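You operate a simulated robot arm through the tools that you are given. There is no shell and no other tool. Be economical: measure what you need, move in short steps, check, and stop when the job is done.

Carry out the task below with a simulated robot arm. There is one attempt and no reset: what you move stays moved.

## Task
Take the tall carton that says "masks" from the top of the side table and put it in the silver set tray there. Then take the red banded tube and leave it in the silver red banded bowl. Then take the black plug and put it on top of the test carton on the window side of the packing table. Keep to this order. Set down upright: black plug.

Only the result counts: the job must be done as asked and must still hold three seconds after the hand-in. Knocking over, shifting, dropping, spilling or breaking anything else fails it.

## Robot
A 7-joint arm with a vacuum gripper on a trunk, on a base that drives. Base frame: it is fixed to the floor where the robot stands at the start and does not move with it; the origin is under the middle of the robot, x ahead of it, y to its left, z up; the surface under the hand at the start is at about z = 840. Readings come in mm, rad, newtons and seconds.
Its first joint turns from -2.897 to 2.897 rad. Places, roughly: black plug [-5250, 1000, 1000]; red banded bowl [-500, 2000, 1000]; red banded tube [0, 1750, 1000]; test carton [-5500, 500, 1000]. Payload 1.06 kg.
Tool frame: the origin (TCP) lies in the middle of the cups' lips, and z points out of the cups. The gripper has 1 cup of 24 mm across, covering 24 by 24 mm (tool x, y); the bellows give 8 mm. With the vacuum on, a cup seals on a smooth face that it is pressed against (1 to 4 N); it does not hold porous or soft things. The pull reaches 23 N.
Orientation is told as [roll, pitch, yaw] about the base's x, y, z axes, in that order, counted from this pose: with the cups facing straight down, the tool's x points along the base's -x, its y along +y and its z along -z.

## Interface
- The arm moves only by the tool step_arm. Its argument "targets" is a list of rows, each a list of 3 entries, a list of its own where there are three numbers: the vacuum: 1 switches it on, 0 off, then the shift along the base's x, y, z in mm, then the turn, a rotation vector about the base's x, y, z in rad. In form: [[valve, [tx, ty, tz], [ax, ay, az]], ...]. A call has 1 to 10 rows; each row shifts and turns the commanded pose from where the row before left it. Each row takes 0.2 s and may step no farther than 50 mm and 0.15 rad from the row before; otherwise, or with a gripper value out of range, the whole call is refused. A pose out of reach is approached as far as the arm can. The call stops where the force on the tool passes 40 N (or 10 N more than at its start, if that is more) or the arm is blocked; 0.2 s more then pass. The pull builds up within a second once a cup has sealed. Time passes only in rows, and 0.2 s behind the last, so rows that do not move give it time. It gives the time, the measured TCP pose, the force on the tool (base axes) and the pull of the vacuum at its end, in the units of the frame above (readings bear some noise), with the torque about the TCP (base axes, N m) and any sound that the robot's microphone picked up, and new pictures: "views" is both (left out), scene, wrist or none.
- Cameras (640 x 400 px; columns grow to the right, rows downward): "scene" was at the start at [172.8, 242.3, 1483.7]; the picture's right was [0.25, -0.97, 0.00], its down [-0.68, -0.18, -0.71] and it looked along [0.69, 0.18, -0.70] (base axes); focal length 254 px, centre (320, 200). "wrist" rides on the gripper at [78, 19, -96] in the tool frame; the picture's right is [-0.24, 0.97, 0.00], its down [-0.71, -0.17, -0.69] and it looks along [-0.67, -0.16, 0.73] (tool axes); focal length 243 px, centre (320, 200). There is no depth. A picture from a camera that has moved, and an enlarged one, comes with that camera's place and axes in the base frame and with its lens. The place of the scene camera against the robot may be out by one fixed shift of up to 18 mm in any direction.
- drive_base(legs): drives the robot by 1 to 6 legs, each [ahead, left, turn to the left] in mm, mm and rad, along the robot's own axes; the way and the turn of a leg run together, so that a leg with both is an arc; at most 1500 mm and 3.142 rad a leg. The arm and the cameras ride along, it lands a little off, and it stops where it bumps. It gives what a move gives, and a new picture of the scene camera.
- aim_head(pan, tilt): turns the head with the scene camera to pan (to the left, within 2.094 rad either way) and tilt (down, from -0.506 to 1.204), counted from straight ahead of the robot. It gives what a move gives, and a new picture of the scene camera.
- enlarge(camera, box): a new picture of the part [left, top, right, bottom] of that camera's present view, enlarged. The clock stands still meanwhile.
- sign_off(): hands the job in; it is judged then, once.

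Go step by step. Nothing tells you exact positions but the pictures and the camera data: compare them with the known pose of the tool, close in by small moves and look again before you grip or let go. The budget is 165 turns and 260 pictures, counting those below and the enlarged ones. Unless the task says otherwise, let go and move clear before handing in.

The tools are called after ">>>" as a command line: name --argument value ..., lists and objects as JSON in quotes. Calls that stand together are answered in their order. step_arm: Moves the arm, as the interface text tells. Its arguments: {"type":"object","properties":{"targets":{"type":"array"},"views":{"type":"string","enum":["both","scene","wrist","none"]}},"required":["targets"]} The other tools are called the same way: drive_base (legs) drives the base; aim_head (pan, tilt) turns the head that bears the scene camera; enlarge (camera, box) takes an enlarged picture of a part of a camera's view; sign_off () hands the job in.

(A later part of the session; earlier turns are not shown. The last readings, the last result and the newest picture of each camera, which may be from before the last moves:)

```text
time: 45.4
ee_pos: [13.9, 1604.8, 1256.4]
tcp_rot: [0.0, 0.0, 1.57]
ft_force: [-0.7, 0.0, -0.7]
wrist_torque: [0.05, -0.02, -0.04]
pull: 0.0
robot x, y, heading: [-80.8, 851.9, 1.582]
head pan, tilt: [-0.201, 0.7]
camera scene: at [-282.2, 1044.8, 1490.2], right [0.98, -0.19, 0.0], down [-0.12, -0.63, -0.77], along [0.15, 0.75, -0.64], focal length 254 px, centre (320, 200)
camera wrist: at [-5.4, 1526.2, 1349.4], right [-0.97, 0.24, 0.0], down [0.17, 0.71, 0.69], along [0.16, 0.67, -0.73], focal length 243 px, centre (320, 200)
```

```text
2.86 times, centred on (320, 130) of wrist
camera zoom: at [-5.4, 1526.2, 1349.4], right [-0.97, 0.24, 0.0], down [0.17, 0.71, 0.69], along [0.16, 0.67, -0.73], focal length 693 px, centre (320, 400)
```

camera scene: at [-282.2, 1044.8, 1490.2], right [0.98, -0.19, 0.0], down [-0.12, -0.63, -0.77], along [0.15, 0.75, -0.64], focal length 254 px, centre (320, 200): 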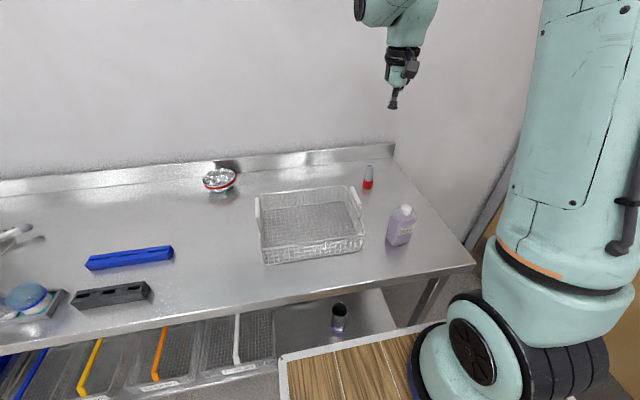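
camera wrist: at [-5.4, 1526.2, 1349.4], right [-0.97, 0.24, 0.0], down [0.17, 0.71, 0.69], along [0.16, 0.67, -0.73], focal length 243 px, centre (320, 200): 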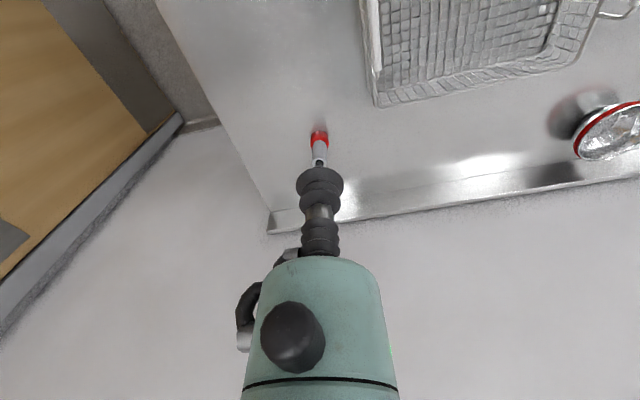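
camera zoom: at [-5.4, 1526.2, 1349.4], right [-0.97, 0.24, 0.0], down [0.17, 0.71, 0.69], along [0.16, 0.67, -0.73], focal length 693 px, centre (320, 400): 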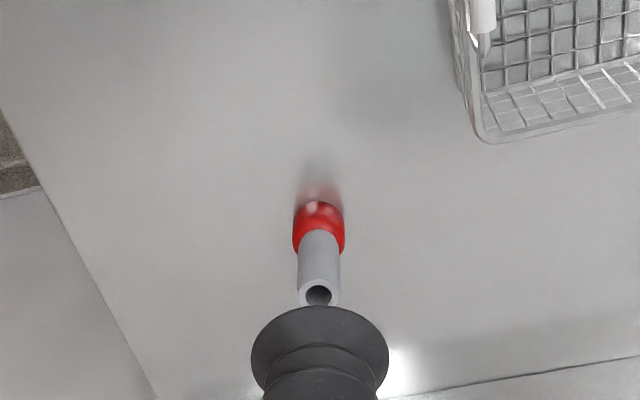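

The tube is hollow on top: about 25 mm outside, with a 17 mm hole. I'll move above it, lower and check alignment before testing whether the rim seals.

>>> step_arm --targets '[[0, [10, 40, 0], [0, 0, 0]], [0, [10, 40, 0], [0, 0, 0]], [0, [10, 40, 0], [0, 0, 0]], [0, [8, 20, -20], [0, 0, 0]], [0, [0, 0, -45], [0, 0, 0]], [0, [0, 0, -45], [0, 0, 0]], [0, [0, 0, -40], [0, 0, 0]], [0, [0, 0, 0], [0, 0, 0]]]'

>>> enlarge --camera "wrist" --box '[240, 80, 400, 200]'

>>> enlarge --camera "scene" --box '[310, 100, 430, 200]'

```text
time: 47.2
ee_pos: [53.4, 1745.5, 1104.0]
tcp_rot: [0.0, -0.001, 1.571]
ft_force: [0.5, -0.7, 0.3]
wrist_torque: [-0.01, -0.01, 0.04]
pull: 0.0
robot x, y, heading: [-78.7, 851.3, 1.583]
head pan, tilt: [-0.201, 0.7]
camera scene: at [-281.8, 1045.3, 1490.2], right [0.98, -0.19, 0.0], down [-0.12, -0.63, -0.76], along [0.15, 0.75, -0.64], focal length 254 px, centre (320, 200)
camera wrist: at [34.2, 1666.4, 1197.9], right [-0.97, 0.24, 0.0], down [0.17, 0.71, 0.68], along [0.16, 0.67, -0.73], focal length 243 px, centre (320, 200)
```

scene: 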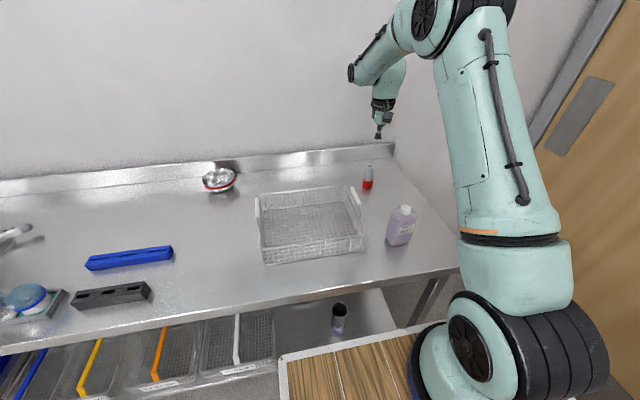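
wrist: 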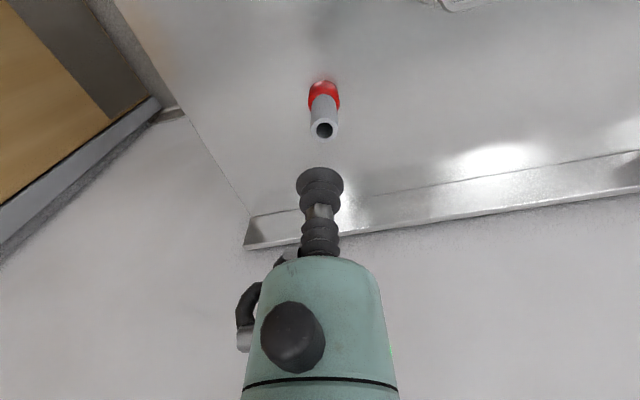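

```text
3.33 times, centred on (320, 140) of wrist
camera zoom: at [34.2, 1666.4, 1197.9], right [-0.97, 0.24, 0.0], down [0.17, 0.71, 0.68], along [0.16, 0.67, -0.73], focal length 809 px, centre (320, 400)
```

zoom: 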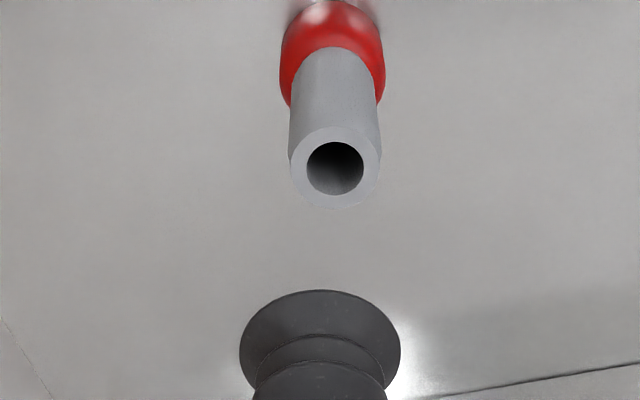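

```text
4.00 times, centred on (370, 150) of scene
camera zoom: at [-281.8, 1045.3, 1490.2], right [0.98, -0.19, 0.0], down [-0.12, -0.63, -0.76], along [0.15, 0.75, -0.64], focal length 1015 px, centre (120, 400)
```

zoom: 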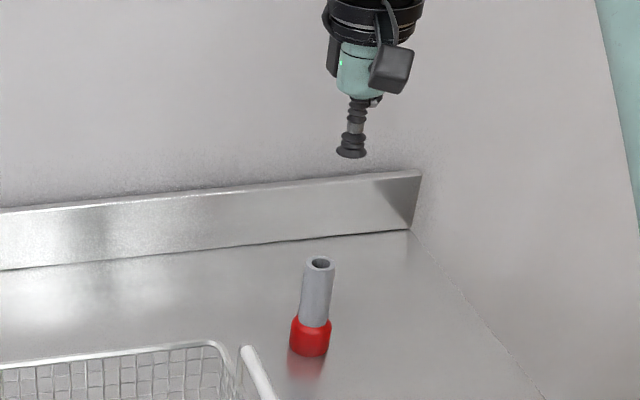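

The tube's rim centre triangulates to (58.4, 1787.5, 959), about 29 mm across. I'll line up over it and lower to about 15 mm above.

>>> step_arm --targets '[[0, [5, 42, 0], [0, 0, 0]], [0, [0, 0, -45], [0, 0, 0]], [0, [0, 0, -45], [0, 0, 0]], [0, [0, 0, -35], [0, 0, 0]], [0, [0, 0, 0], [0, 0, 0]]]' --views "none"

>>> enlarge --camera "wrist" --box '[240, 80, 400, 200]'

>>> enlarge --camera "scene" --box '[330, 140, 410, 200]'

```text
time: 48.4
ee_pos: [59.2, 1785.4, 980.1]
tcp_rot: [-0.003, 0.0, 1.569]
ft_force: [-0.1, 0.5, -0.5]
wrist_torque: [-0.01, 0.03, -0.01]
pull: 0.1
robot x, y, heading: [-82.5, 853.9, 1.581]
head pan, tilt: [-0.201, 0.7]
```

```text
3.33 times, centred on (320, 140) of wrist
camera zoom: at [38.9, 1708.0, 1074.4], right [-0.97, 0.24, 0.0], down [0.17, 0.71, 0.68], along [0.16, 0.67, -0.73], focal length 809 px, centre (320, 400)
```

zoom: 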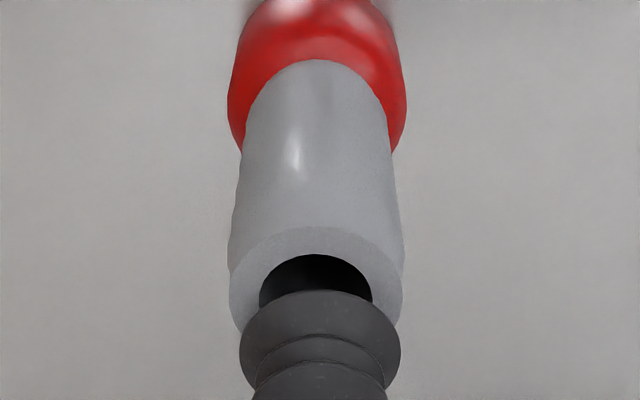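

```text
6.67 times, centred on (370, 170) of scene
camera zoom: at [-281.8, 1045.3, 1490.2], right [0.98, -0.19, 0.0], down [-0.12, -0.63, -0.76], along [0.15, 0.75, -0.64], focal length 1692 px, centre (-13, 400)
```

zoom: 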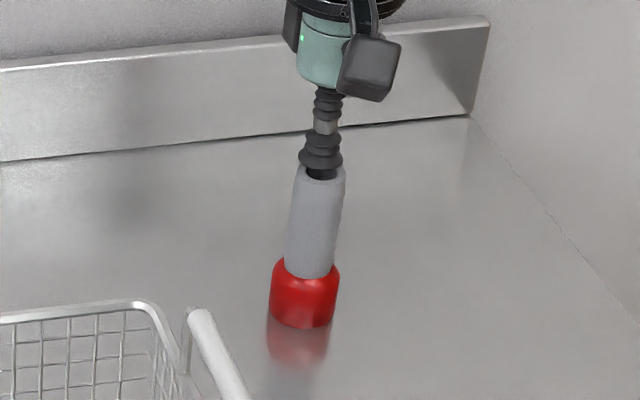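

Aligned to within a few mm. I'll nudge +3 in y and lower in small steps with the vacuum on to test the seal.

>>> step_arm --targets '[[1, [0, 3, -6], [0, 0, 0]], [1, [0, 0, -4], [0, 0, 0]], [1, [0, 0, -3], [0, 0, 0]], [1, [0, 0, 0], [0, 0, 0]]]' --views "none"

>>> enlarge --camera "wrist" --box '[240, 80, 400, 200]'

```text
time: 49.4
ee_pos: [58.4, 1791.0, 967.0]
tcp_rot: [-0.002, 0.0, 1.57]
ft_force: [-0.1, 0.5, 6.0]
wrist_torque: [-0.02, -0.01, -0.03]
pull: 0.1
robot x, y, heading: [-81.7, 851.3, 1.581]
head pan, tilt: [-0.201, 0.7]
```

```text
3.33 times, centred on (320, 140) of wrist
camera zoom: at [39.2, 1711.2, 1061.0], right [-0.97, 0.24, 0.0], down [0.17, 0.71, 0.69], along [0.16, 0.67, -0.73], focal length 809 px, centre (320, 400)
```

zoom: 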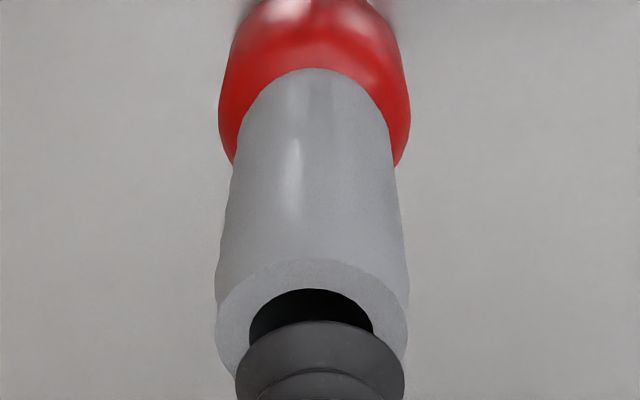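

It touched at z 967, but the cup sits too far in +y and leaves part of the hole uncovered. I'll back up, shift by (+1.5, -9) and try again.

>>> step_arm --targets '[[0, [0, 0, 8], [0, 0, 0]], [0, [1.5, -9, 0], [0, 0, 0]], [0, [0, 0, 0], [0, 0, 0]]]' --views "none"

>>> enlarge --camera "wrist" --box '[240, 80, 400, 200]'

>>> enlarge --camera "scene" --box '[340, 145, 400, 195]'

```text
time: 50.2
ee_pos: [59.4, 1780.2, 974.6]
tcp_rot: [0.001, 0.0, 1.57]
ft_force: [0.2, 0.7, 2.5]
wrist_torque: [-0.01, 0.01, -0.06]
pull: 0.1
robot x, y, heading: [-78.2, 852.9, 1.581]
head pan, tilt: [-0.201, 0.7]
```

```text
3.33 times, centred on (320, 140) of wrist
camera zoom: at [40.8, 1701.8, 1068.7], right [-0.97, 0.24, 0.0], down [0.17, 0.71, 0.68], along [0.16, 0.67, -0.73], focal length 809 px, centre (320, 400)
```

zoom: 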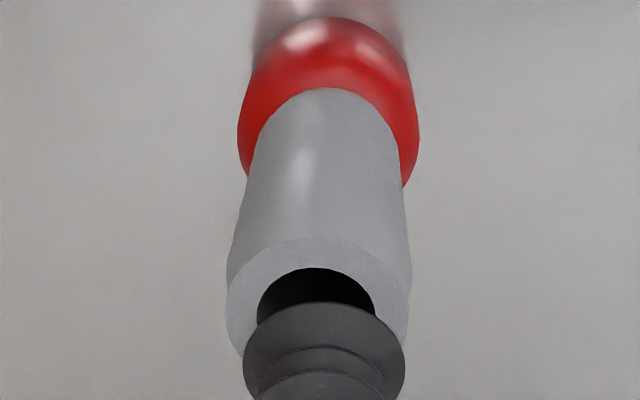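

```text
8.00 times, centred on (370, 170) of scene
camera zoom: at [-281.8, 1045.3, 1490.2], right [0.98, -0.19, 0.0], down [-0.12, -0.63, -0.76], along [0.15, 0.75, -0.64], focal length 2030 px, centre (-80, 440)
```

zoom: 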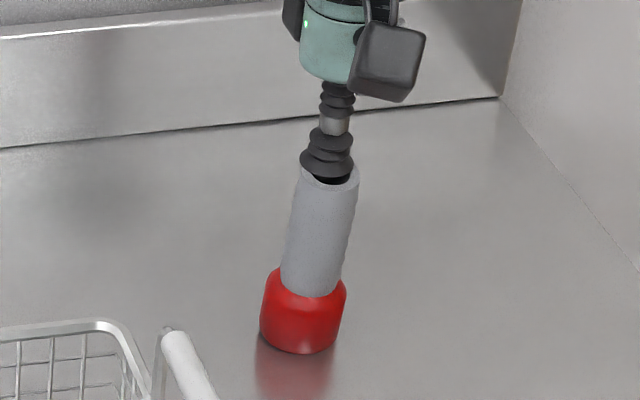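

The rim plane is nearer z 978, and the cup still needs about -8 mm in y. I'll lift fully clear, shift and re-check.

>>> step_arm --targets '[[0, [0, 0, 12], [0, 0, 0]], [0, [-1, -8, 0], [0, 0, 0]], [0, [0, 0, 0], [0, 0, 0]]]' --views "none"

>>> enlarge --camera "wrist" --box '[240, 80, 400, 200]'

>>> enlarge --camera "scene" --box '[340, 145, 400, 195]'

```text
time: 51.0
ee_pos: [58.4, 1772.2, 987.4]
tcp_rot: [0.0, 0.001, 1.571]
ft_force: [-0.5, 0.3, 0.1]
wrist_torque: [0.01, -0.07, 0.0]
pull: 0.0
robot x, y, heading: [-78.8, 851.7, 1.58]
head pan, tilt: [-0.201, 0.7]
```

```text
3.33 times, centred on (320, 140) of wrist
camera zoom: at [39.5, 1693.7, 1080.6], right [-0.97, 0.24, 0.0], down [0.17, 0.71, 0.68], along [0.16, 0.67, -0.73], focal length 809 px, centre (320, 400)
```

zoom: 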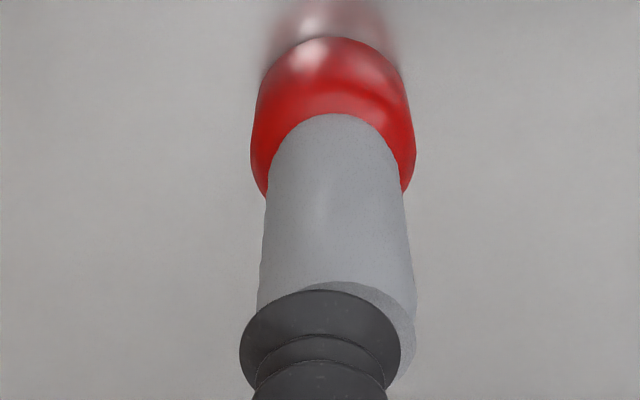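

```text
8.00 times, centred on (370, 170) of scene
camera zoom: at [-281.8, 1045.4, 1490.2], right [0.98, -0.19, 0.0], down [-0.12, -0.63, -0.76], along [0.15, 0.75, -0.64], focal length 2030 px, centre (-80, 440)
```

zoom: 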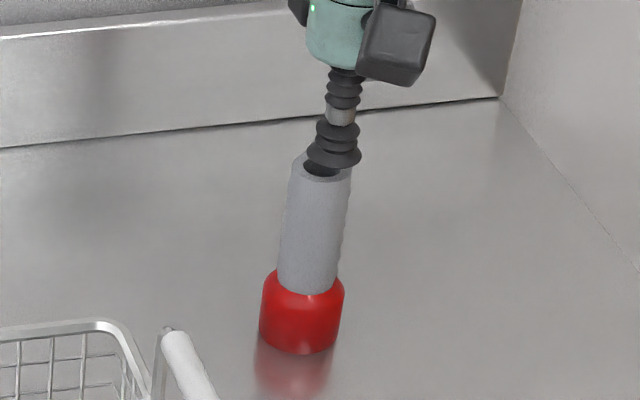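

With the tube standing free again, its rim centre reads (56, 1776.5, 978). I'll shift there and lower with the vacuum on.

>>> step_arm --targets '[[0, [-2.4, 4.3, 0], [0, 0, 0]], [1, [0, 0, -6], [0, 0, 0]], [1, [0, 0, -3], [0, 0, 0]], [1, [0, 0, -3], [0, 0, 0]], [1, [0, 0, 0], [0, 0, 0]], [1, [0, 0, 0], [0, 0, 0]]]' --views "none"

>>> enlarge --camera "wrist" --box '[240, 80, 400, 200]'

>>> enlarge --camera "scene" --box '[340, 145, 400, 195]'

```text
time: 52.4
ee_pos: [56.0, 1775.3, 975.2]
tcp_rot: [0.0, 0.001, 1.571]
ft_force: [0.2, -0.1, 0.9]
wrist_torque: [0.03, 0.02, 0.01]
pull: 22.4
robot x, y, heading: [-79.0, 852.6, 1.583]
head pan, tilt: [-0.201, 0.7]
```

```text
3.33 times, centred on (320, 140) of wrist
camera zoom: at [37.2, 1698.2, 1068.8], right [-0.97, 0.24, 0.0], down [0.17, 0.71, 0.69], along [0.16, 0.67, -0.73], focal length 809 px, centre (320, 400)
```

zoom: 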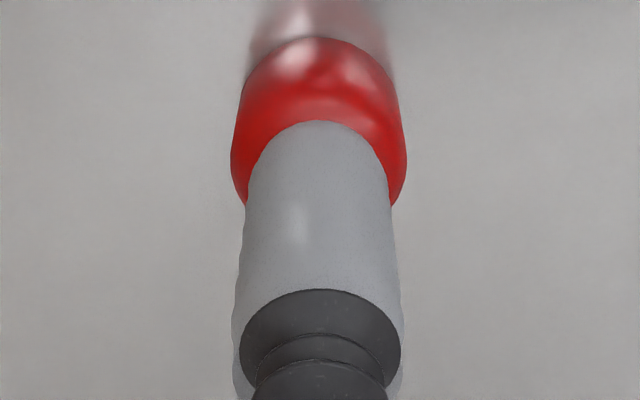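

```text
8.00 times, centred on (370, 170) of scene
camera zoom: at [-281.8, 1045.3, 1490.2], right [0.98, -0.19, 0.0], down [-0.12, -0.63, -0.76], along [0.15, 0.75, -0.64], focal length 2030 px, centre (-80, 440)
```

zoom: 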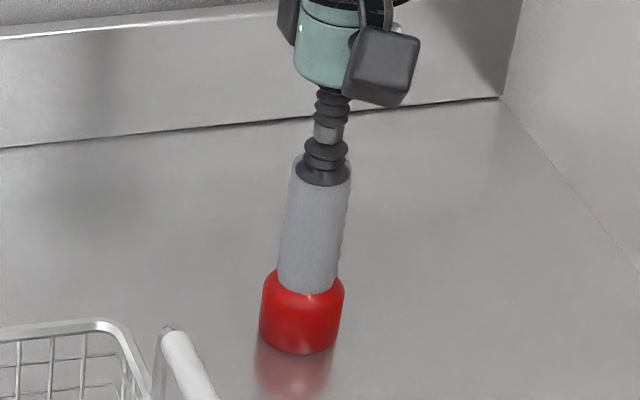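

Sealed on the rim with full pull. I'll lift it slowly and check.

>>> step_arm --targets '[[1, [0, 0, 6], [0, 0, 0]], [1, [0, 0, 12], [0, 0, 0]], [1, [0, 0, 25], [0, 0, 0]], [1, [0, 0, 40], [0, 0, 0]], [1, [0, 0, 45], [0, 0, 0]], [1, [0, 0, 45], [0, 0, 0]], [1, [0, -10, 40], [0, 0, 0]], [1, [0, 0, 0], [0, 0, 0]]]'

```text
time: 54.2
ee_pos: [56.0, 1765.3, 1188.4]
tcp_rot: [0.0, 0.0, 1.569]
ft_force: [0.0, 0.1, 0.3]
wrist_torque: [0.02, 0.0, 0.03]
pull: 23.1
robot x, y, heading: [-73.8, 850.1, 1.584]
head pan, tilt: [-0.201, 0.7]
camera scene: at [-281.8, 1045.5, 1490.2], right [0.98, -0.19, 0.0], down [-0.12, -0.63, -0.76], along [0.15, 0.75, -0.64], focal length 254 px, centre (320, 200)
camera wrist: at [37.0, 1688.4, 1281.6], right [-0.97, 0.24, 0.0], down [0.17, 0.71, 0.68], along [0.16, 0.67, -0.73], focal length 243 px, centre (320, 200)
```

scene: 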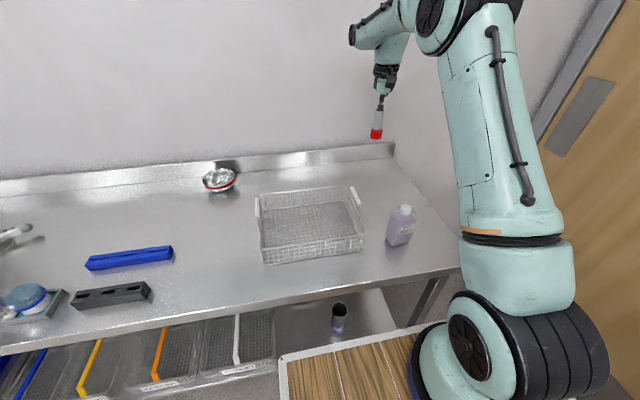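
wrist: 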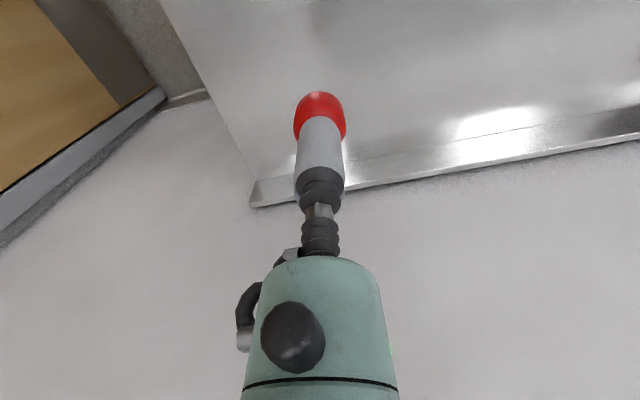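

The tube is held. I'll drive left about 420 mm and slightly ahead so that the bowl is within reach.

>>> drive_base --legs '[[50, 430, 0]]'

>>> step_arm --targets '[[1, [0, 0, 0], [0, 0, 0]]]' --views "wrist"

```text
time: 56.9
ee_pos: [-376.7, 1812.5, 1187.6]
tcp_rot: [0.0, 0.0, 1.574]
ft_force: [0.3, 1.4, 0.1]
wrist_torque: [0.02, 0.01, 0.01]
pull: 23.3
robot x, y, heading: [-508.9, 901.5, 1.581]
head pan, tilt: [-0.201, 0.7]
camera scene: at [-713.0, 1090.5, 1490.2], right [0.98, -0.19, 0.0], down [-0.12, -0.63, -0.76], along [0.14, 0.75, -0.64], focal length 254 px, centre (320, 200)
```

scene: 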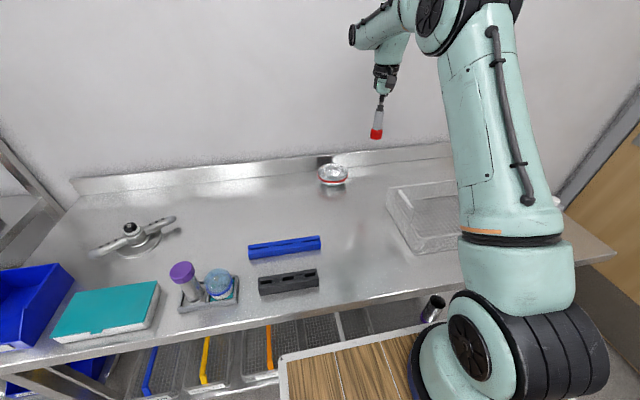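

```text
time: 57.3
ee_pos: [-375.2, 1813.3, 1186.6]
tcp_rot: [0.001, 0.0, 1.572]
ft_force: [0.4, -0.5, -0.6]
wrist_torque: [0.03, -0.01, 0.0]
pull: 23.1
robot x, y, heading: [-507.9, 897.0, 1.584]
head pan, tilt: [-0.201, 0.7]
camera wrist: at [-395.4, 1734.1, 1281.2], right [-0.97, 0.23, 0.0], down [0.17, 0.71, 0.68], along [0.16, 0.67, -0.73], focal length 243 px, centre (320, 200)
```

wrist: 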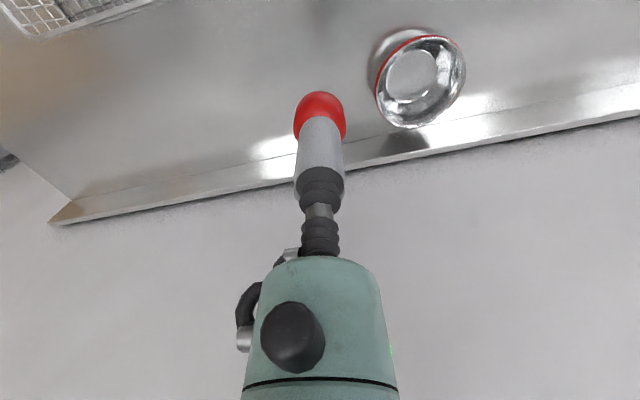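

The bowl's rim centre is near (-509, 1873), about 120 mm across. I'll carry the tube over it at this height.

>>> step_arm --targets '[[1, [-30, 12, 0], [0, 0, 0]], [1, [-35, 16, 0], [0, 0, 0]], [1, [-35, 16, 0], [0, 0, 0]], [1, [-34, 16, 0], [0, 0, 0]], [1, [0, 0, -30], [0, 0, 0]], [1, [0, 0, -25], [0, 0, 0]], [1, [0, 0, 0], [0, 0, 0]]]'

>>> enlarge --camera "wrist" --box '[220, 20, 440, 180]'

>>> enlarge --camera "scene" --box '[270, 100, 400, 200]'

```text
time: 58.9
ee_pos: [-509.2, 1871.9, 1132.7]
tcp_rot: [0.001, 0.001, 1.573]
ft_force: [1.1, 0.0, -0.7]
wrist_torque: [0.0, 0.02, -0.02]
pull: 23.1
robot x, y, heading: [-509.1, 895.5, 1.589]
head pan, tilt: [-0.201, 0.7]
camera scene: at [-713.0, 1090.4, 1490.2], right [0.98, -0.19, 0.0], down [-0.12, -0.63, -0.76], along [0.14, 0.75, -0.64], focal length 254 px, centre (320, 200)
camera wrist: at [-529.4, 1793.9, 1226.5], right [-0.97, 0.23, 0.0], down [0.17, 0.71, 0.69], along [0.16, 0.67, -0.73], focal length 243 px, centre (320, 200)
```

scene: 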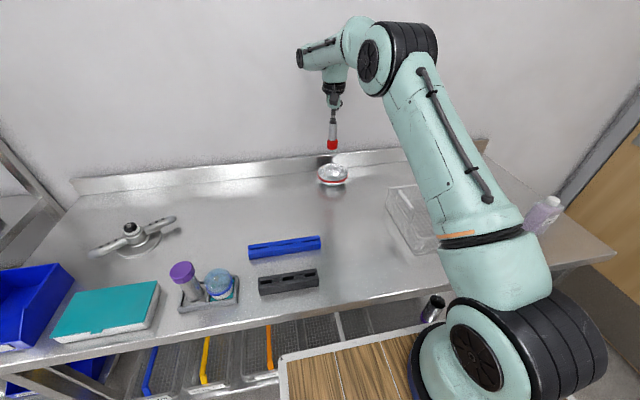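
wrist: 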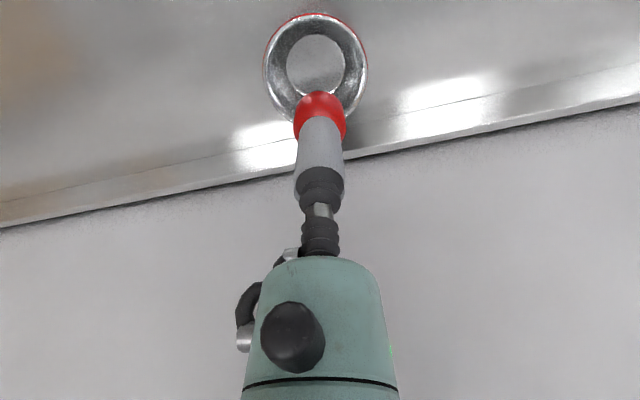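

```text
2.50 times, centred on (330, 100) of wrist
camera zoom: at [-529.4, 1793.9, 1226.5], right [-0.97, 0.23, 0.0], down [0.17, 0.71, 0.69], along [0.16, 0.67, -0.73], focal length 606 px, centre (295, 450)
```

zoom: 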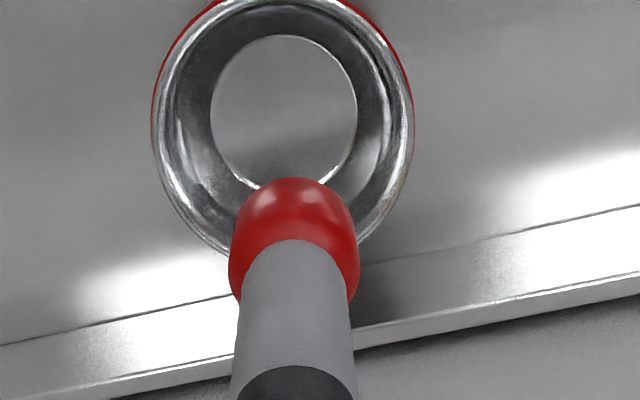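

```text
4.00 times, centred on (335, 150) of scene
camera zoom: at [-713.0, 1090.4, 1490.2], right [0.98, -0.19, 0.0], down [-0.12, -0.63, -0.76], along [0.14, 0.75, -0.64], focal length 1015 px, centre (260, 400)
```

zoom: 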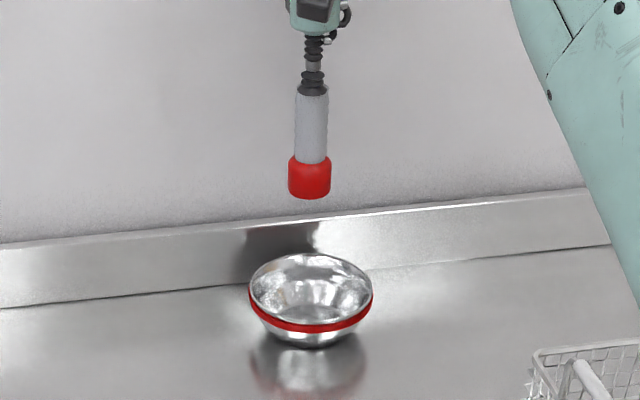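

The tube is over the bowl floor, centred to within about 3 mm. I'll correct that and lower into the bowl.

>>> step_arm --targets '[[1, [3, 0, -20], [0, 0, 0]], [1, [0, 0, -30], [0, 0, 0]], [1, [0, 0, -30], [0, 0, 0]], [1, [0, 0, -30], [0, 0, 0]], [1, [0, 0, -15], [0, 0, 0]], [1, [0, 0, 0], [0, 0, 0]]]' --views "wrist"

>>> enlarge --camera "scene" --box '[270, 100, 400, 200]'

```text
time: 60.3
ee_pos: [-506.7, 1872.8, 1005.5]
tcp_rot: [0.0, -0.001, 1.573]
ft_force: [0.1, 0.3, -0.8]
wrist_torque: [0.01, 0.02, 0.0]
pull: 22.3
robot x, y, heading: [-510.8, 898.4, 1.58]
head pan, tilt: [-0.201, 0.7]
camera wrist: at [-525.9, 1794.2, 1100.9], right [-0.97, 0.23, 0.0], down [0.17, 0.71, 0.69], along [0.16, 0.67, -0.73], focal length 243 px, centre (320, 200)
```

wrist: 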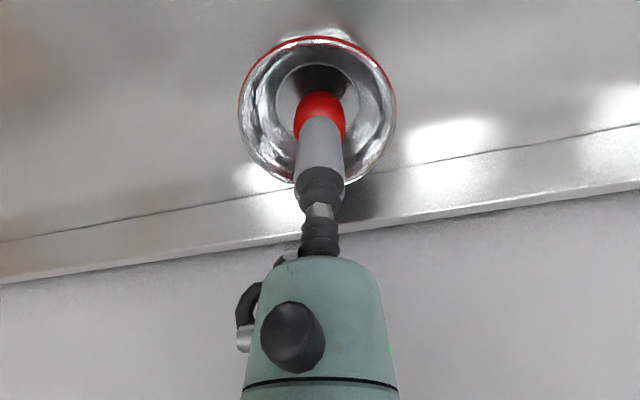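

```text
4.00 times, centred on (335, 150) of scene
camera zoom: at [-713.0, 1090.5, 1490.2], right [0.98, -0.19, 0.0], down [-0.12, -0.63, -0.76], along [0.14, 0.75, -0.64], focal length 1015 px, centre (260, 400)
```

zoom: 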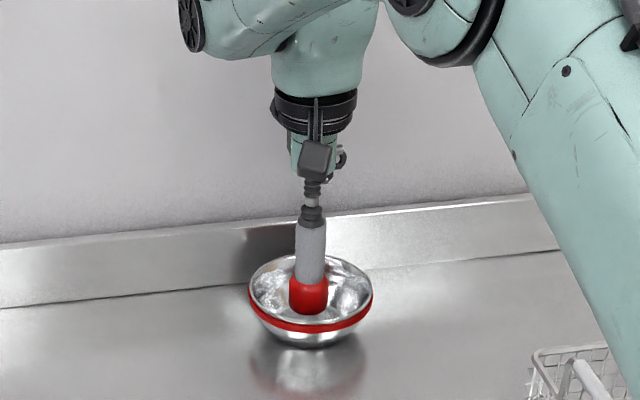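

The tube is inside the bowl and centred. I'll lower it to contact.

>>> step_arm --targets '[[1, [0, 0, -8], [0, 0, 0]], [1, [0, 0, -6], [0, 0, 0]], [1, [0, 0, -4], [0, 0, 0]], [1, [0, 0, 0], [0, 0, 0]]]' --views "none"

```text
time: 61.3
ee_pos: [-506.0, 1873.2, 988.3]
tcp_rot: [0.0, 0.0, 1.571]
ft_force: [0.0, -0.1, -0.4]
wrist_torque: [-0.01, 0.0, 0.04]
pull: 23.0
robot x, y, heading: [-509.2, 897.8, 1.584]
head pan, tilt: [-0.201, 0.7]
```

>>> step_arm --targets '[[1, [0, 0, -3], [0, 0, 0]], [1, [0, 0, -3], [0, 0, 0]], [1, [0, 0, 0], [0, 0, 0]]]' --views "none"

```text
time: 62.1
ee_pos: [-507.5, 1872.7, 983.6]
tcp_rot: [-0.001, -0.001, 1.572]
ft_force: [0.6, -0.7, -0.3]
wrist_torque: [0.0, -0.02, 0.0]
pull: 22.9
robot x, y, heading: [-511.0, 899.7, 1.578]
head pan, tilt: [-0.201, 0.7]
```

No contact yet at 983.6; I'll keep going gently.

>>> step_arm --targets '[[1, [0, 0, -2], [0, 0, 0]], [1, [0, 0, -2], [0, 0, 0]], [1, [0, 0, 0], [0, 0, 0]]]' --views "none"

>>> enlarge --camera "scene" --box '[290, 130, 380, 200]'

```text
time: 62.9
ee_pos: [-507.0, 1871.9, 980.0]
tcp_rot: [0.0, 0.001, 1.572]
ft_force: [0.9, -0.1, -1.2]
wrist_torque: [0.02, 0.01, 0.01]
pull: 22.6
robot x, y, heading: [-511.3, 898.6, 1.579]
head pan, tilt: [-0.201, 0.7]
```

```text
5.71 times, centred on (335, 165) of scene
camera zoom: at [-713.0, 1090.5, 1490.2], right [0.98, -0.19, 0.0], down [-0.12, -0.63, -0.76], along [0.14, 0.75, -0.64], focal length 1450 px, centre (234, 400)
```

zoom: 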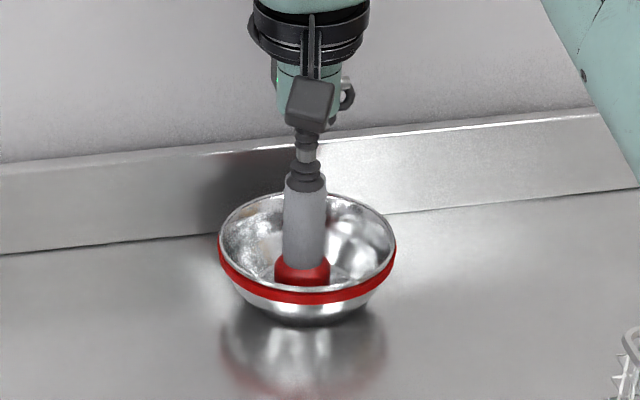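

>>> step_arm --targets '[[1, [0, 0, -2], [0, 0, 0]], [1, [0, 0, -2], [0, 0, 0]], [1, [0, 0, 0], [0, 0, 0]]]' --views "none"

```text
time: 63.7
ee_pos: [-508.1, 1871.3, 976.8]
tcp_rot: [0.0, -0.001, 1.573]
ft_force: [-0.7, -2.6, 17.9]
wrist_torque: [0.08, -0.05, 0.01]
pull: 23.0
robot x, y, heading: [-510.5, 896.8, 1.579]
head pan, tilt: [-0.201, 0.7]
```

Contact now. I'll ease off a little, release and rise clear.

>>> step_arm --targets '[[1, [0, 0, 2], [0, 0, 0]], [0, [0, 0, 0], [0, 0, 0]], [0, [0, 0, 0], [0, 0, 0]], [0, [0, 0, 0], [0, 0, 0]], [0, [0, 0, 4], [0, 0, 0]], [0, [0, 0, 8], [0, 0, 0]], [0, [0, 0, 30], [0, 0, 0]], [0, [0, 0, 45], [0, 0, 0]], [0, [0, 0, 45], [0, 0, 0]], [0, [0, 0, 45], [0, 0, 0]]]' --views "none"

>>> enlarge --camera "scene" --box '[280, 120, 390, 200]'

```text
time: 65.9
ee_pos: [-506.1, 1870.9, 1153.2]
tcp_rot: [-0.001, 0.0, 1.572]
ft_force: [0.6, 0.4, 0.3]
wrist_torque: [-0.01, 0.01, 0.02]
pull: 0.0
robot x, y, heading: [-512.8, 900.5, 1.581]
head pan, tilt: [-0.201, 0.7]
```

```text
5.00 times, centred on (335, 160) of scene
camera zoom: at [-713.0, 1090.8, 1490.1], right [0.98, -0.19, 0.0], down [-0.12, -0.63, -0.76], along [0.14, 0.75, -0.64], focal length 1269 px, centre (245, 400)
```

zoom: 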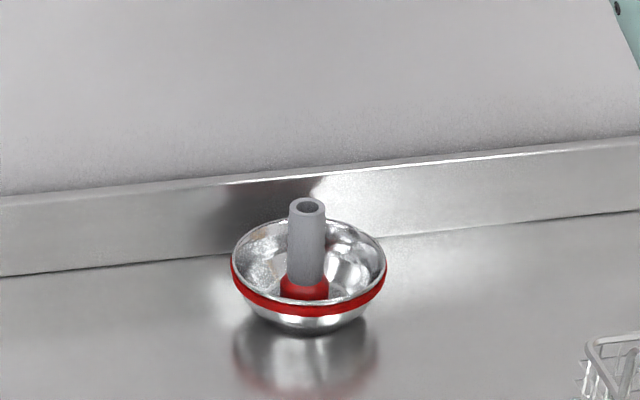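

The tube stands in the bowl. Next I'll retract the arm, back away from the bench and look toward the packing table.

>>> step_arm --targets '[[0, [0, -20, 40], [0, 0, 0]], [0, [0, -20, 40], [0, 0, 0]], [0, [0, -45, 10], [0, 0, 0]], [0, [0, -45, 10], [0, 0, 0]], [0, [0, -49, 0], [0, 0, 0]], [0, [0, -49, 0], [0, 0, 0]], [0, [0, -49, 0], [0, 0, 0]], [0, [0, -49, 0], [0, 0, 0]], [0, [0, -49, 0], [0, 0, 0]], [0, [0, -49, 0], [0, 0, 0]]]' --views "none"

>>> drive_base --legs '[[-350, 0, 0], [0, 0, 1.57]]'

>>> aim_head --pan 0.0 --tilt 0.3

```text
time: 68.1
ee_pos: [-506.4, 1448.7, 1252.4]
tcp_rot: [0.0, 0.001, 1.572]
ft_force: [0.2, 0.9, 0.1]
wrist_torque: [-0.04, -0.01, 0.0]
pull: 0.0
robot x, y, heading: [-509.7, 896.6, 1.582]
head pan, tilt: [-0.201, 0.7]
```

```text
time: 74.2
ee_pos: [-1060.6, 553.1, 1254.1]
tcp_rot: [0.0, 0.0, 3.14]
ft_force: [0.1, 0.4, -0.6]
wrist_torque: [0.02, -0.01, -0.01]
pull: 0.0
robot x, y, heading: [-507.0, 547.4, -3.133]
head pan, tilt: [-0.201, 0.7]
camera scene: at [-695.6, 364.4, 1490.2], right [0.19, 0.98, 0.0], down [0.63, -0.12, -0.76], along [-0.75, 0.15, -0.64], focal length 254 px, centre (320, 200)
```

scene: 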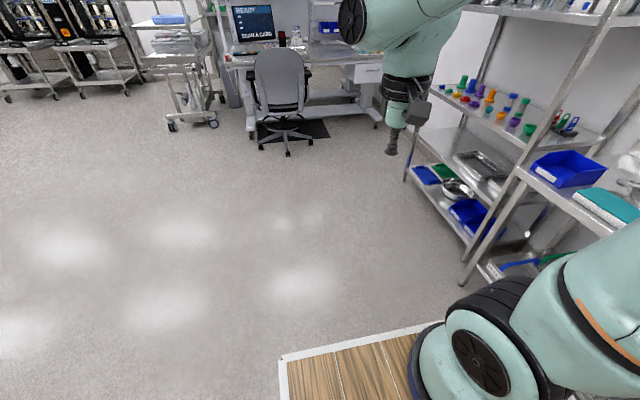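

```text
time: 75.0
ee_pos: [-1059.1, 554.0, 1253.9]
tcp_rot: [-0.001, 0.002, 3.141]
ft_force: [0.4, 0.3, -0.6]
wrist_torque: [0.02, 0.01, -0.01]
pull: 0.1
robot x, y, heading: [-507.0, 548.3, -3.134]
head pan, tilt: [0.0, 0.3]
camera scene: at [-705.6, 347.5, 1526.2], right [-0.01, 1.0, 0.0], down [0.3, 0.0, -0.95], along [-0.95, -0.01, -0.3], focal length 254 px, centre (320, 200)
```

scene: 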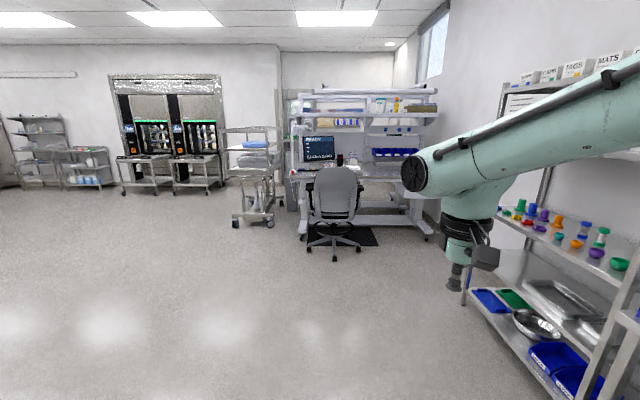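

The workstation is ahead, with a chair in front of it. I'll drive closer along clear floor and look around.

>>> drive_base --legs '[[1200, 100, 0]]'

>>> enlarge --camera "scene" --box '[220, 60, 480, 240]'

```text
time: 81.1
ee_pos: [-2251.7, 463.0, 1254.0]
tcp_rot: [0.0, 0.0, 3.122]
ft_force: [0.3, 0.0, -0.8]
wrist_torque: [0.0, 0.02, 0.05]
pull: 0.0
robot x, y, heading: [-1700.9, 446.7, 3.136]
head pan, tilt: [0.0, 0.3]
camera scene: at [-1901.0, 250.4, 1526.3], right [0.01, 1.0, 0.0], down [0.3, 0.0, -0.96], along [-0.96, 0.01, -0.3], focal length 254 px, centre (320, 200)
```

scene: 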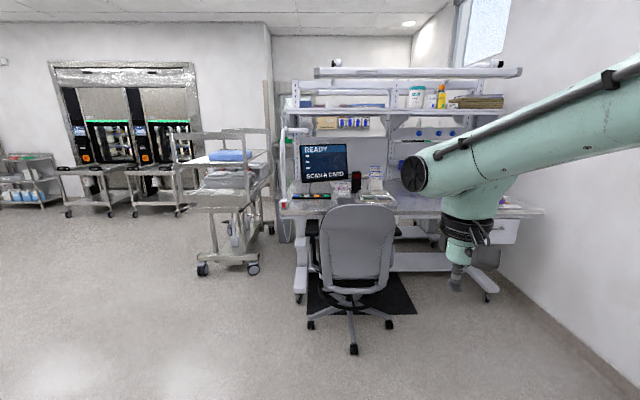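

```text
2.22 times, centred on (350, 150) of scene
camera zoom: at [-1901.0, 250.4, 1526.3], right [0.01, 1.0, 0.0], down [0.3, 0.0, -0.96], along [-0.96, 0.01, -0.3], focal length 564 px, centre (253, 311)
```

zoom: 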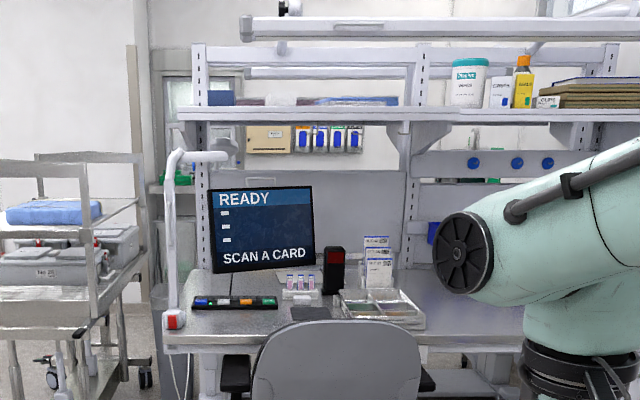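

The desk front is near x -3800, but the plug and test carton should be near x -5300, on the far side. I'll drive left on open floor to look past it.

>>> drive_base --legs '[[500, 1400, 0]]'

>>> drive_base --legs '[[900, 600, 0]]'

>>> aim_head --pan -0.6 --tilt 0.3

```text
time: 88.5
ee_pos: [-2747.8, -951.2, 1254.0]
tcp_rot: [0.0, 0.0, -3.133]
ft_force: [0.5, 0.9, 0.1]
wrist_torque: [-0.02, 0.0, -0.02]
pull: 0.0
robot x, y, heading: [-2194.6, -952.1, -3.122]
head pan, tilt: [0.0, 0.3]
camera scene: at [-2392.1, -1155.4, 1526.3], right [-0.02, 1.0, 0.0], down [0.3, 0.01, -0.96], along [-0.96, -0.02, -0.3], focal length 254 px, centre (320, 200)
```

scene: 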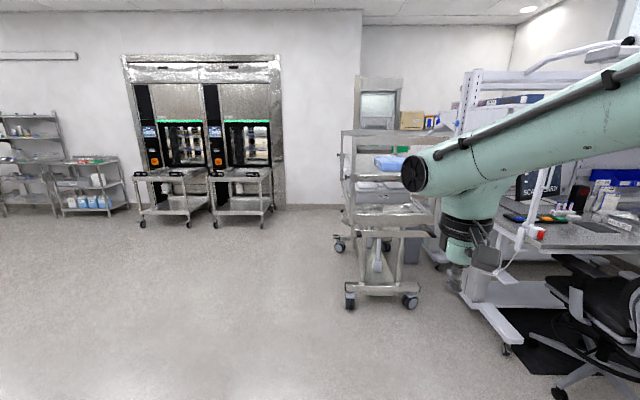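

```text
time: 94.0
ee_pos: [-3629.8, -1556.2, 1254.9]
tcp_rot: [-0.001, 0.0, -3.143]
ft_force: [-0.1, -0.1, -0.4]
wrist_torque: [0.04, 0.01, 0.0]
pull: 0.2
robot x, y, heading: [-3076.3, -1564.5, -3.128]
head pan, tilt: [0.0, 0.3]
camera scene: at [-3276.2, -1762.6, 1526.3], right [-0.01, 1.0, 0.0], down [0.3, 0.0, -0.96], along [-0.96, -0.01, -0.3], focal length 254 px, centre (320, 200)
```

scene: 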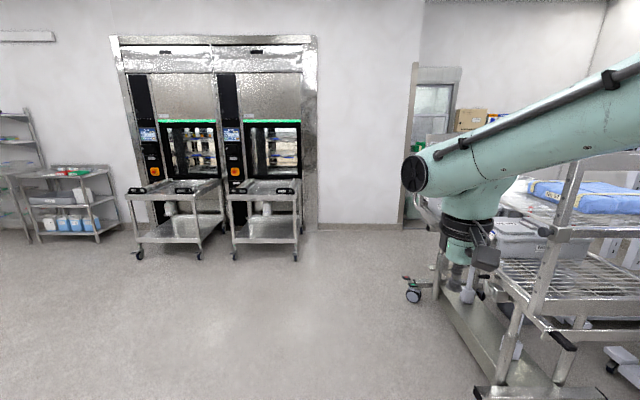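

```text
time: 95.0
ee_pos: [-3630.7, -1555.1, 1254.5]
tcp_rot: [0.0, -0.001, -3.14]
ft_force: [-0.4, 0.3, 0.5]
wrist_torque: [0.02, 0.02, 0.0]
pull: 0.0
robot x, y, heading: [-3079.8, -1562.9, -3.129]
head pan, tilt: [-0.6, 0.3]
camera scene: at [-3260.5, -1709.8, 1526.3], right [0.56, 0.83, 0.0], down [0.25, -0.16, -0.96], along [-0.79, 0.53, -0.3], focal length 254 px, centre (320, 200)
```

scene: 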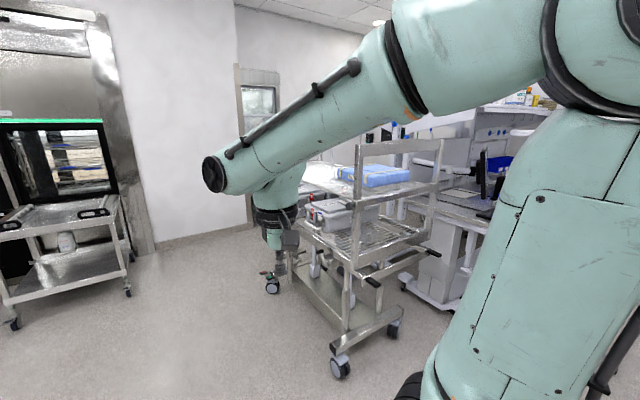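

There's free floor left of and behind the trolley. I'll drive past it and look into the area behind the workstation.

>>> drive_base --legs '[[1400, 50, 0], [1000, 0, 0]]'

>>> aim_head --pan -1.57 --tilt 0.3

```text
time: 106.7
ee_pos: [-6023.4, -1633.3, 1254.2]
tcp_rot: [0.0, 0.001, -3.142]
ft_force: [0.7, -0.1, 0.3]
wrist_torque: [0.0, 0.0, 0.01]
pull: 0.0
robot x, y, heading: [-5470.4, -1639.3, -3.132]
head pan, tilt: [-0.6, 0.3]
camera scene: at [-5653.1, -1785.8, 1526.3], right [0.56, 0.83, 0.0], down [0.25, -0.16, -0.96], along [-0.79, 0.53, -0.3], focal length 254 px, centre (320, 200)
```

scene: 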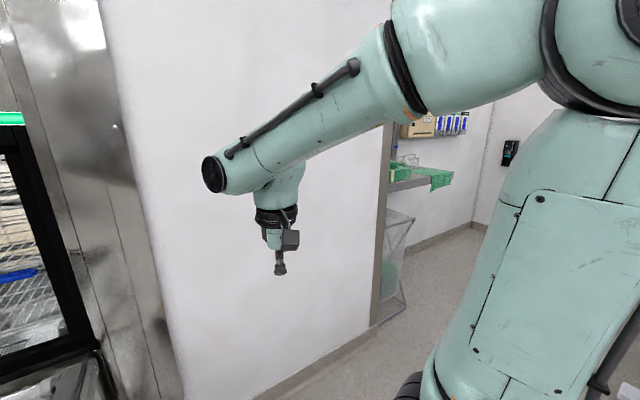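

```text
time: 108.0
ee_pos: [-6023.3, -1632.4, 1254.2]
tcp_rot: [0.001, 0.0, -3.142]
ft_force: [0.6, -0.3, -0.2]
wrist_torque: [0.02, 0.01, 0.0]
pull: 0.1
robot x, y, heading: [-5474.8, -1637.7, -3.132]
head pan, tilt: [-1.571, 0.3]
camera scene: at [-5576.5, -1744.4, 1526.3], right [1.0, 0.01, 0.0], down [0.0, -0.3, -0.96], along [-0.01, 0.96, -0.3], focal length 254 px, centre (320, 200)
```

scene: 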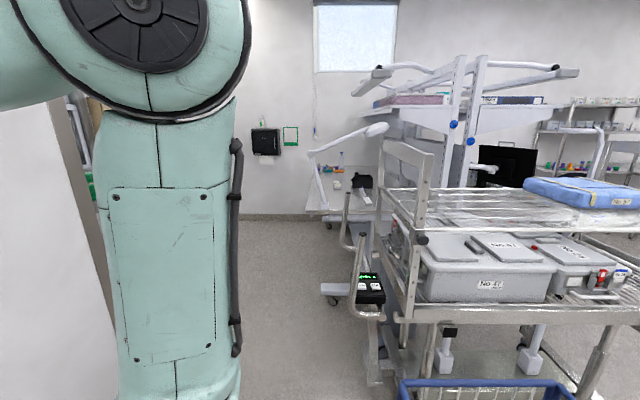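

The far side of the packing table is visible, its desk edge near x -5718. I'll go ahead a bit, turn right to face the window, shift left and look.

>>> drive_base --legs '[[330, 0, 0], [0, 0, -1.57], [0, 330, 0]]'

>>> aim_head --pan -0.3 --tilt 0.3

```text
time: 112.2
ee_pos: [-6181.3, -1249.0, 1253.6]
tcp_rot: [-0.001, 0.0, 2.372]
ft_force: [-0.9, 0.2, -0.8]
wrist_torque: [0.0, -0.03, 0.0]
pull: 0.0
robot x, y, heading: [-5789.9, -1635.4, 2.377]
head pan, tilt: [-1.571, 0.3]
stopped in leg 2: the robot was blocked; the commanded pose is now the measured one
camera scene: at [-5948.7, -1640.8, 1526.3], right [0.72, -0.69, 0.0], down [-0.2, -0.21, -0.96], along [0.66, 0.69, -0.3], focal length 254 px, centre (320, 200)
```

scene: 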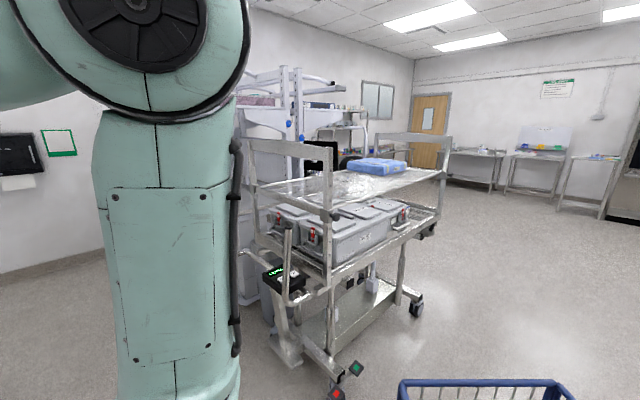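

```text
time: 113.7
ee_pos: [-6181.5, -1250.1, 1253.8]
tcp_rot: [0.0, 0.0, 2.372]
ft_force: [0.3, -0.2, 0.1]
wrist_torque: [0.02, 0.01, 0.0]
pull: 0.0
robot x, y, heading: [-5788.3, -1635.5, 2.379]
head pan, tilt: [-0.3, 0.3]
camera scene: at [-6058.5, -1626.9, 1526.3], right [0.87, 0.49, 0.0], down [0.14, -0.26, -0.96], along [-0.47, 0.83, -0.3], focal length 254 px, centre (320, 200)
```

scene: 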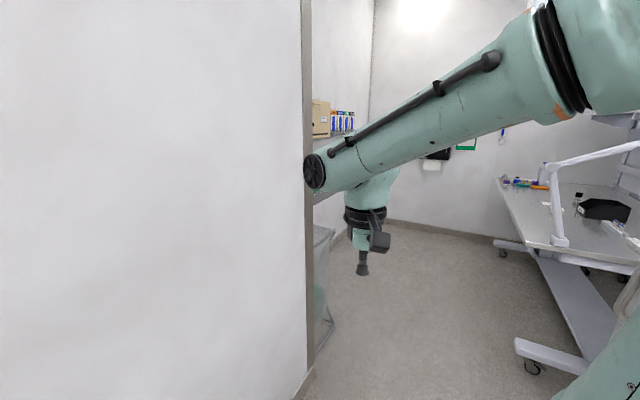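

The turn stopped as if blocked. I'll look to the left and rear for what's in the way.

>>> aim_head --pan 2.09 --tilt 0.75

>>> aim_head --pan 0.9 --tilt 0.6

>>> aim_head --pan -2.09 --tilt 0.75

```text
time: 115.9
ee_pos: [-6182.6, -1248.6, 1253.9]
tcp_rot: [0.001, 0.0, 2.371]
ft_force: [0.6, -0.3, -0.4]
wrist_torque: [-0.02, 0.03, -0.03]
pull: 0.0
robot x, y, heading: [-5792.1, -1635.9, 2.378]
head pan, tilt: [2.089, 0.75]
camera scene: at [-6033.0, -1788.9, 1485.9], right [-0.97, 0.24, 0.0], down [0.16, 0.66, -0.73], along [-0.18, -0.71, -0.68], focal length 254 px, centre (320, 200)
```

scene: 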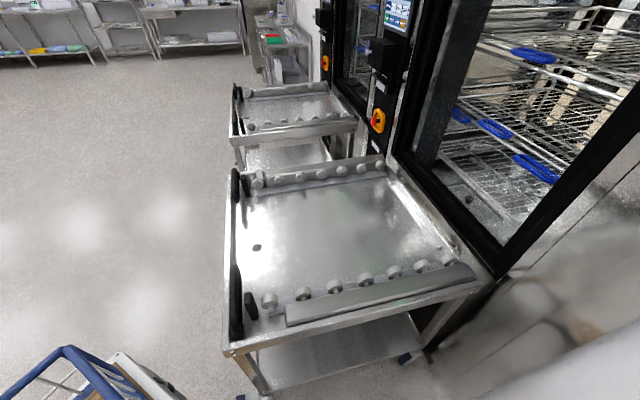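

```text
time: 117.3
ee_pos: [-6181.6, -1248.8, 1254.9]
tcp_rot: [-0.001, 0.0, 2.373]
ft_force: [-0.3, -0.5, 0.6]
wrist_torque: [0.0, -0.02, -0.05]
pull: 0.0
robot x, y, heading: [-5791.1, -1639.5, 2.38]
head pan, tilt: [0.901, 0.6]
camera scene: at [-6100.5, -1720.8, 1498.8], right [-0.14, 0.99, 0.0], down [0.56, 0.08, -0.83], along [-0.82, -0.12, -0.57], focal length 254 px, centre (320, 200)
```

scene: 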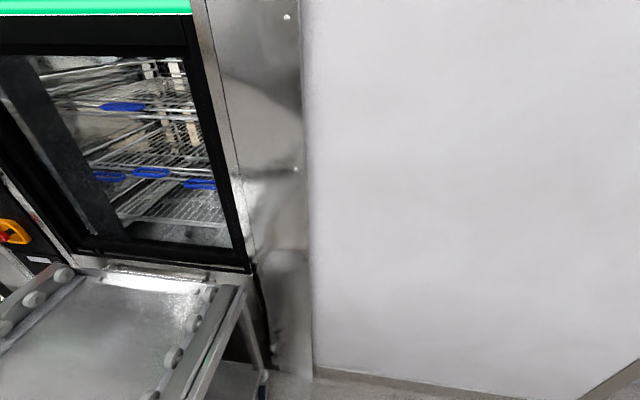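

```text
time: 119.8
ee_pos: [-6181.5, -1247.7, 1254.1]
tcp_rot: [0.001, 0.001, 2.371]
ft_force: [-0.1, 0.2, 0.5]
wrist_torque: [0.01, 0.02, -0.02]
pull: 0.0
robot x, y, heading: [-5789.6, -1637.0, 2.383]
head pan, tilt: [-2.089, 0.75]
camera scene: at [-5933.7, -1684.6, 1485.9], right [0.29, -0.96, 0.0], down [-0.65, -0.2, -0.73], along [0.7, 0.21, -0.68], focal length 254 px, centre (320, 200)
```

scene: 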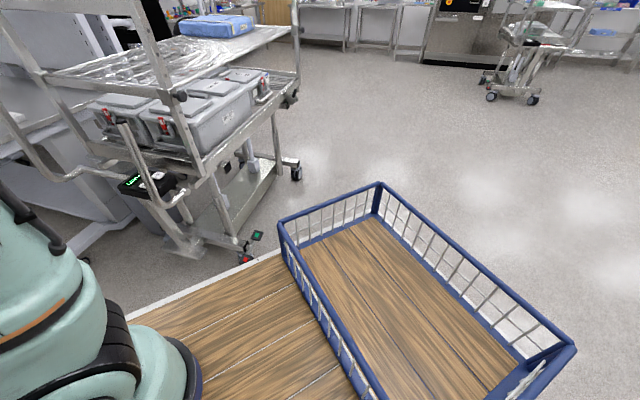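

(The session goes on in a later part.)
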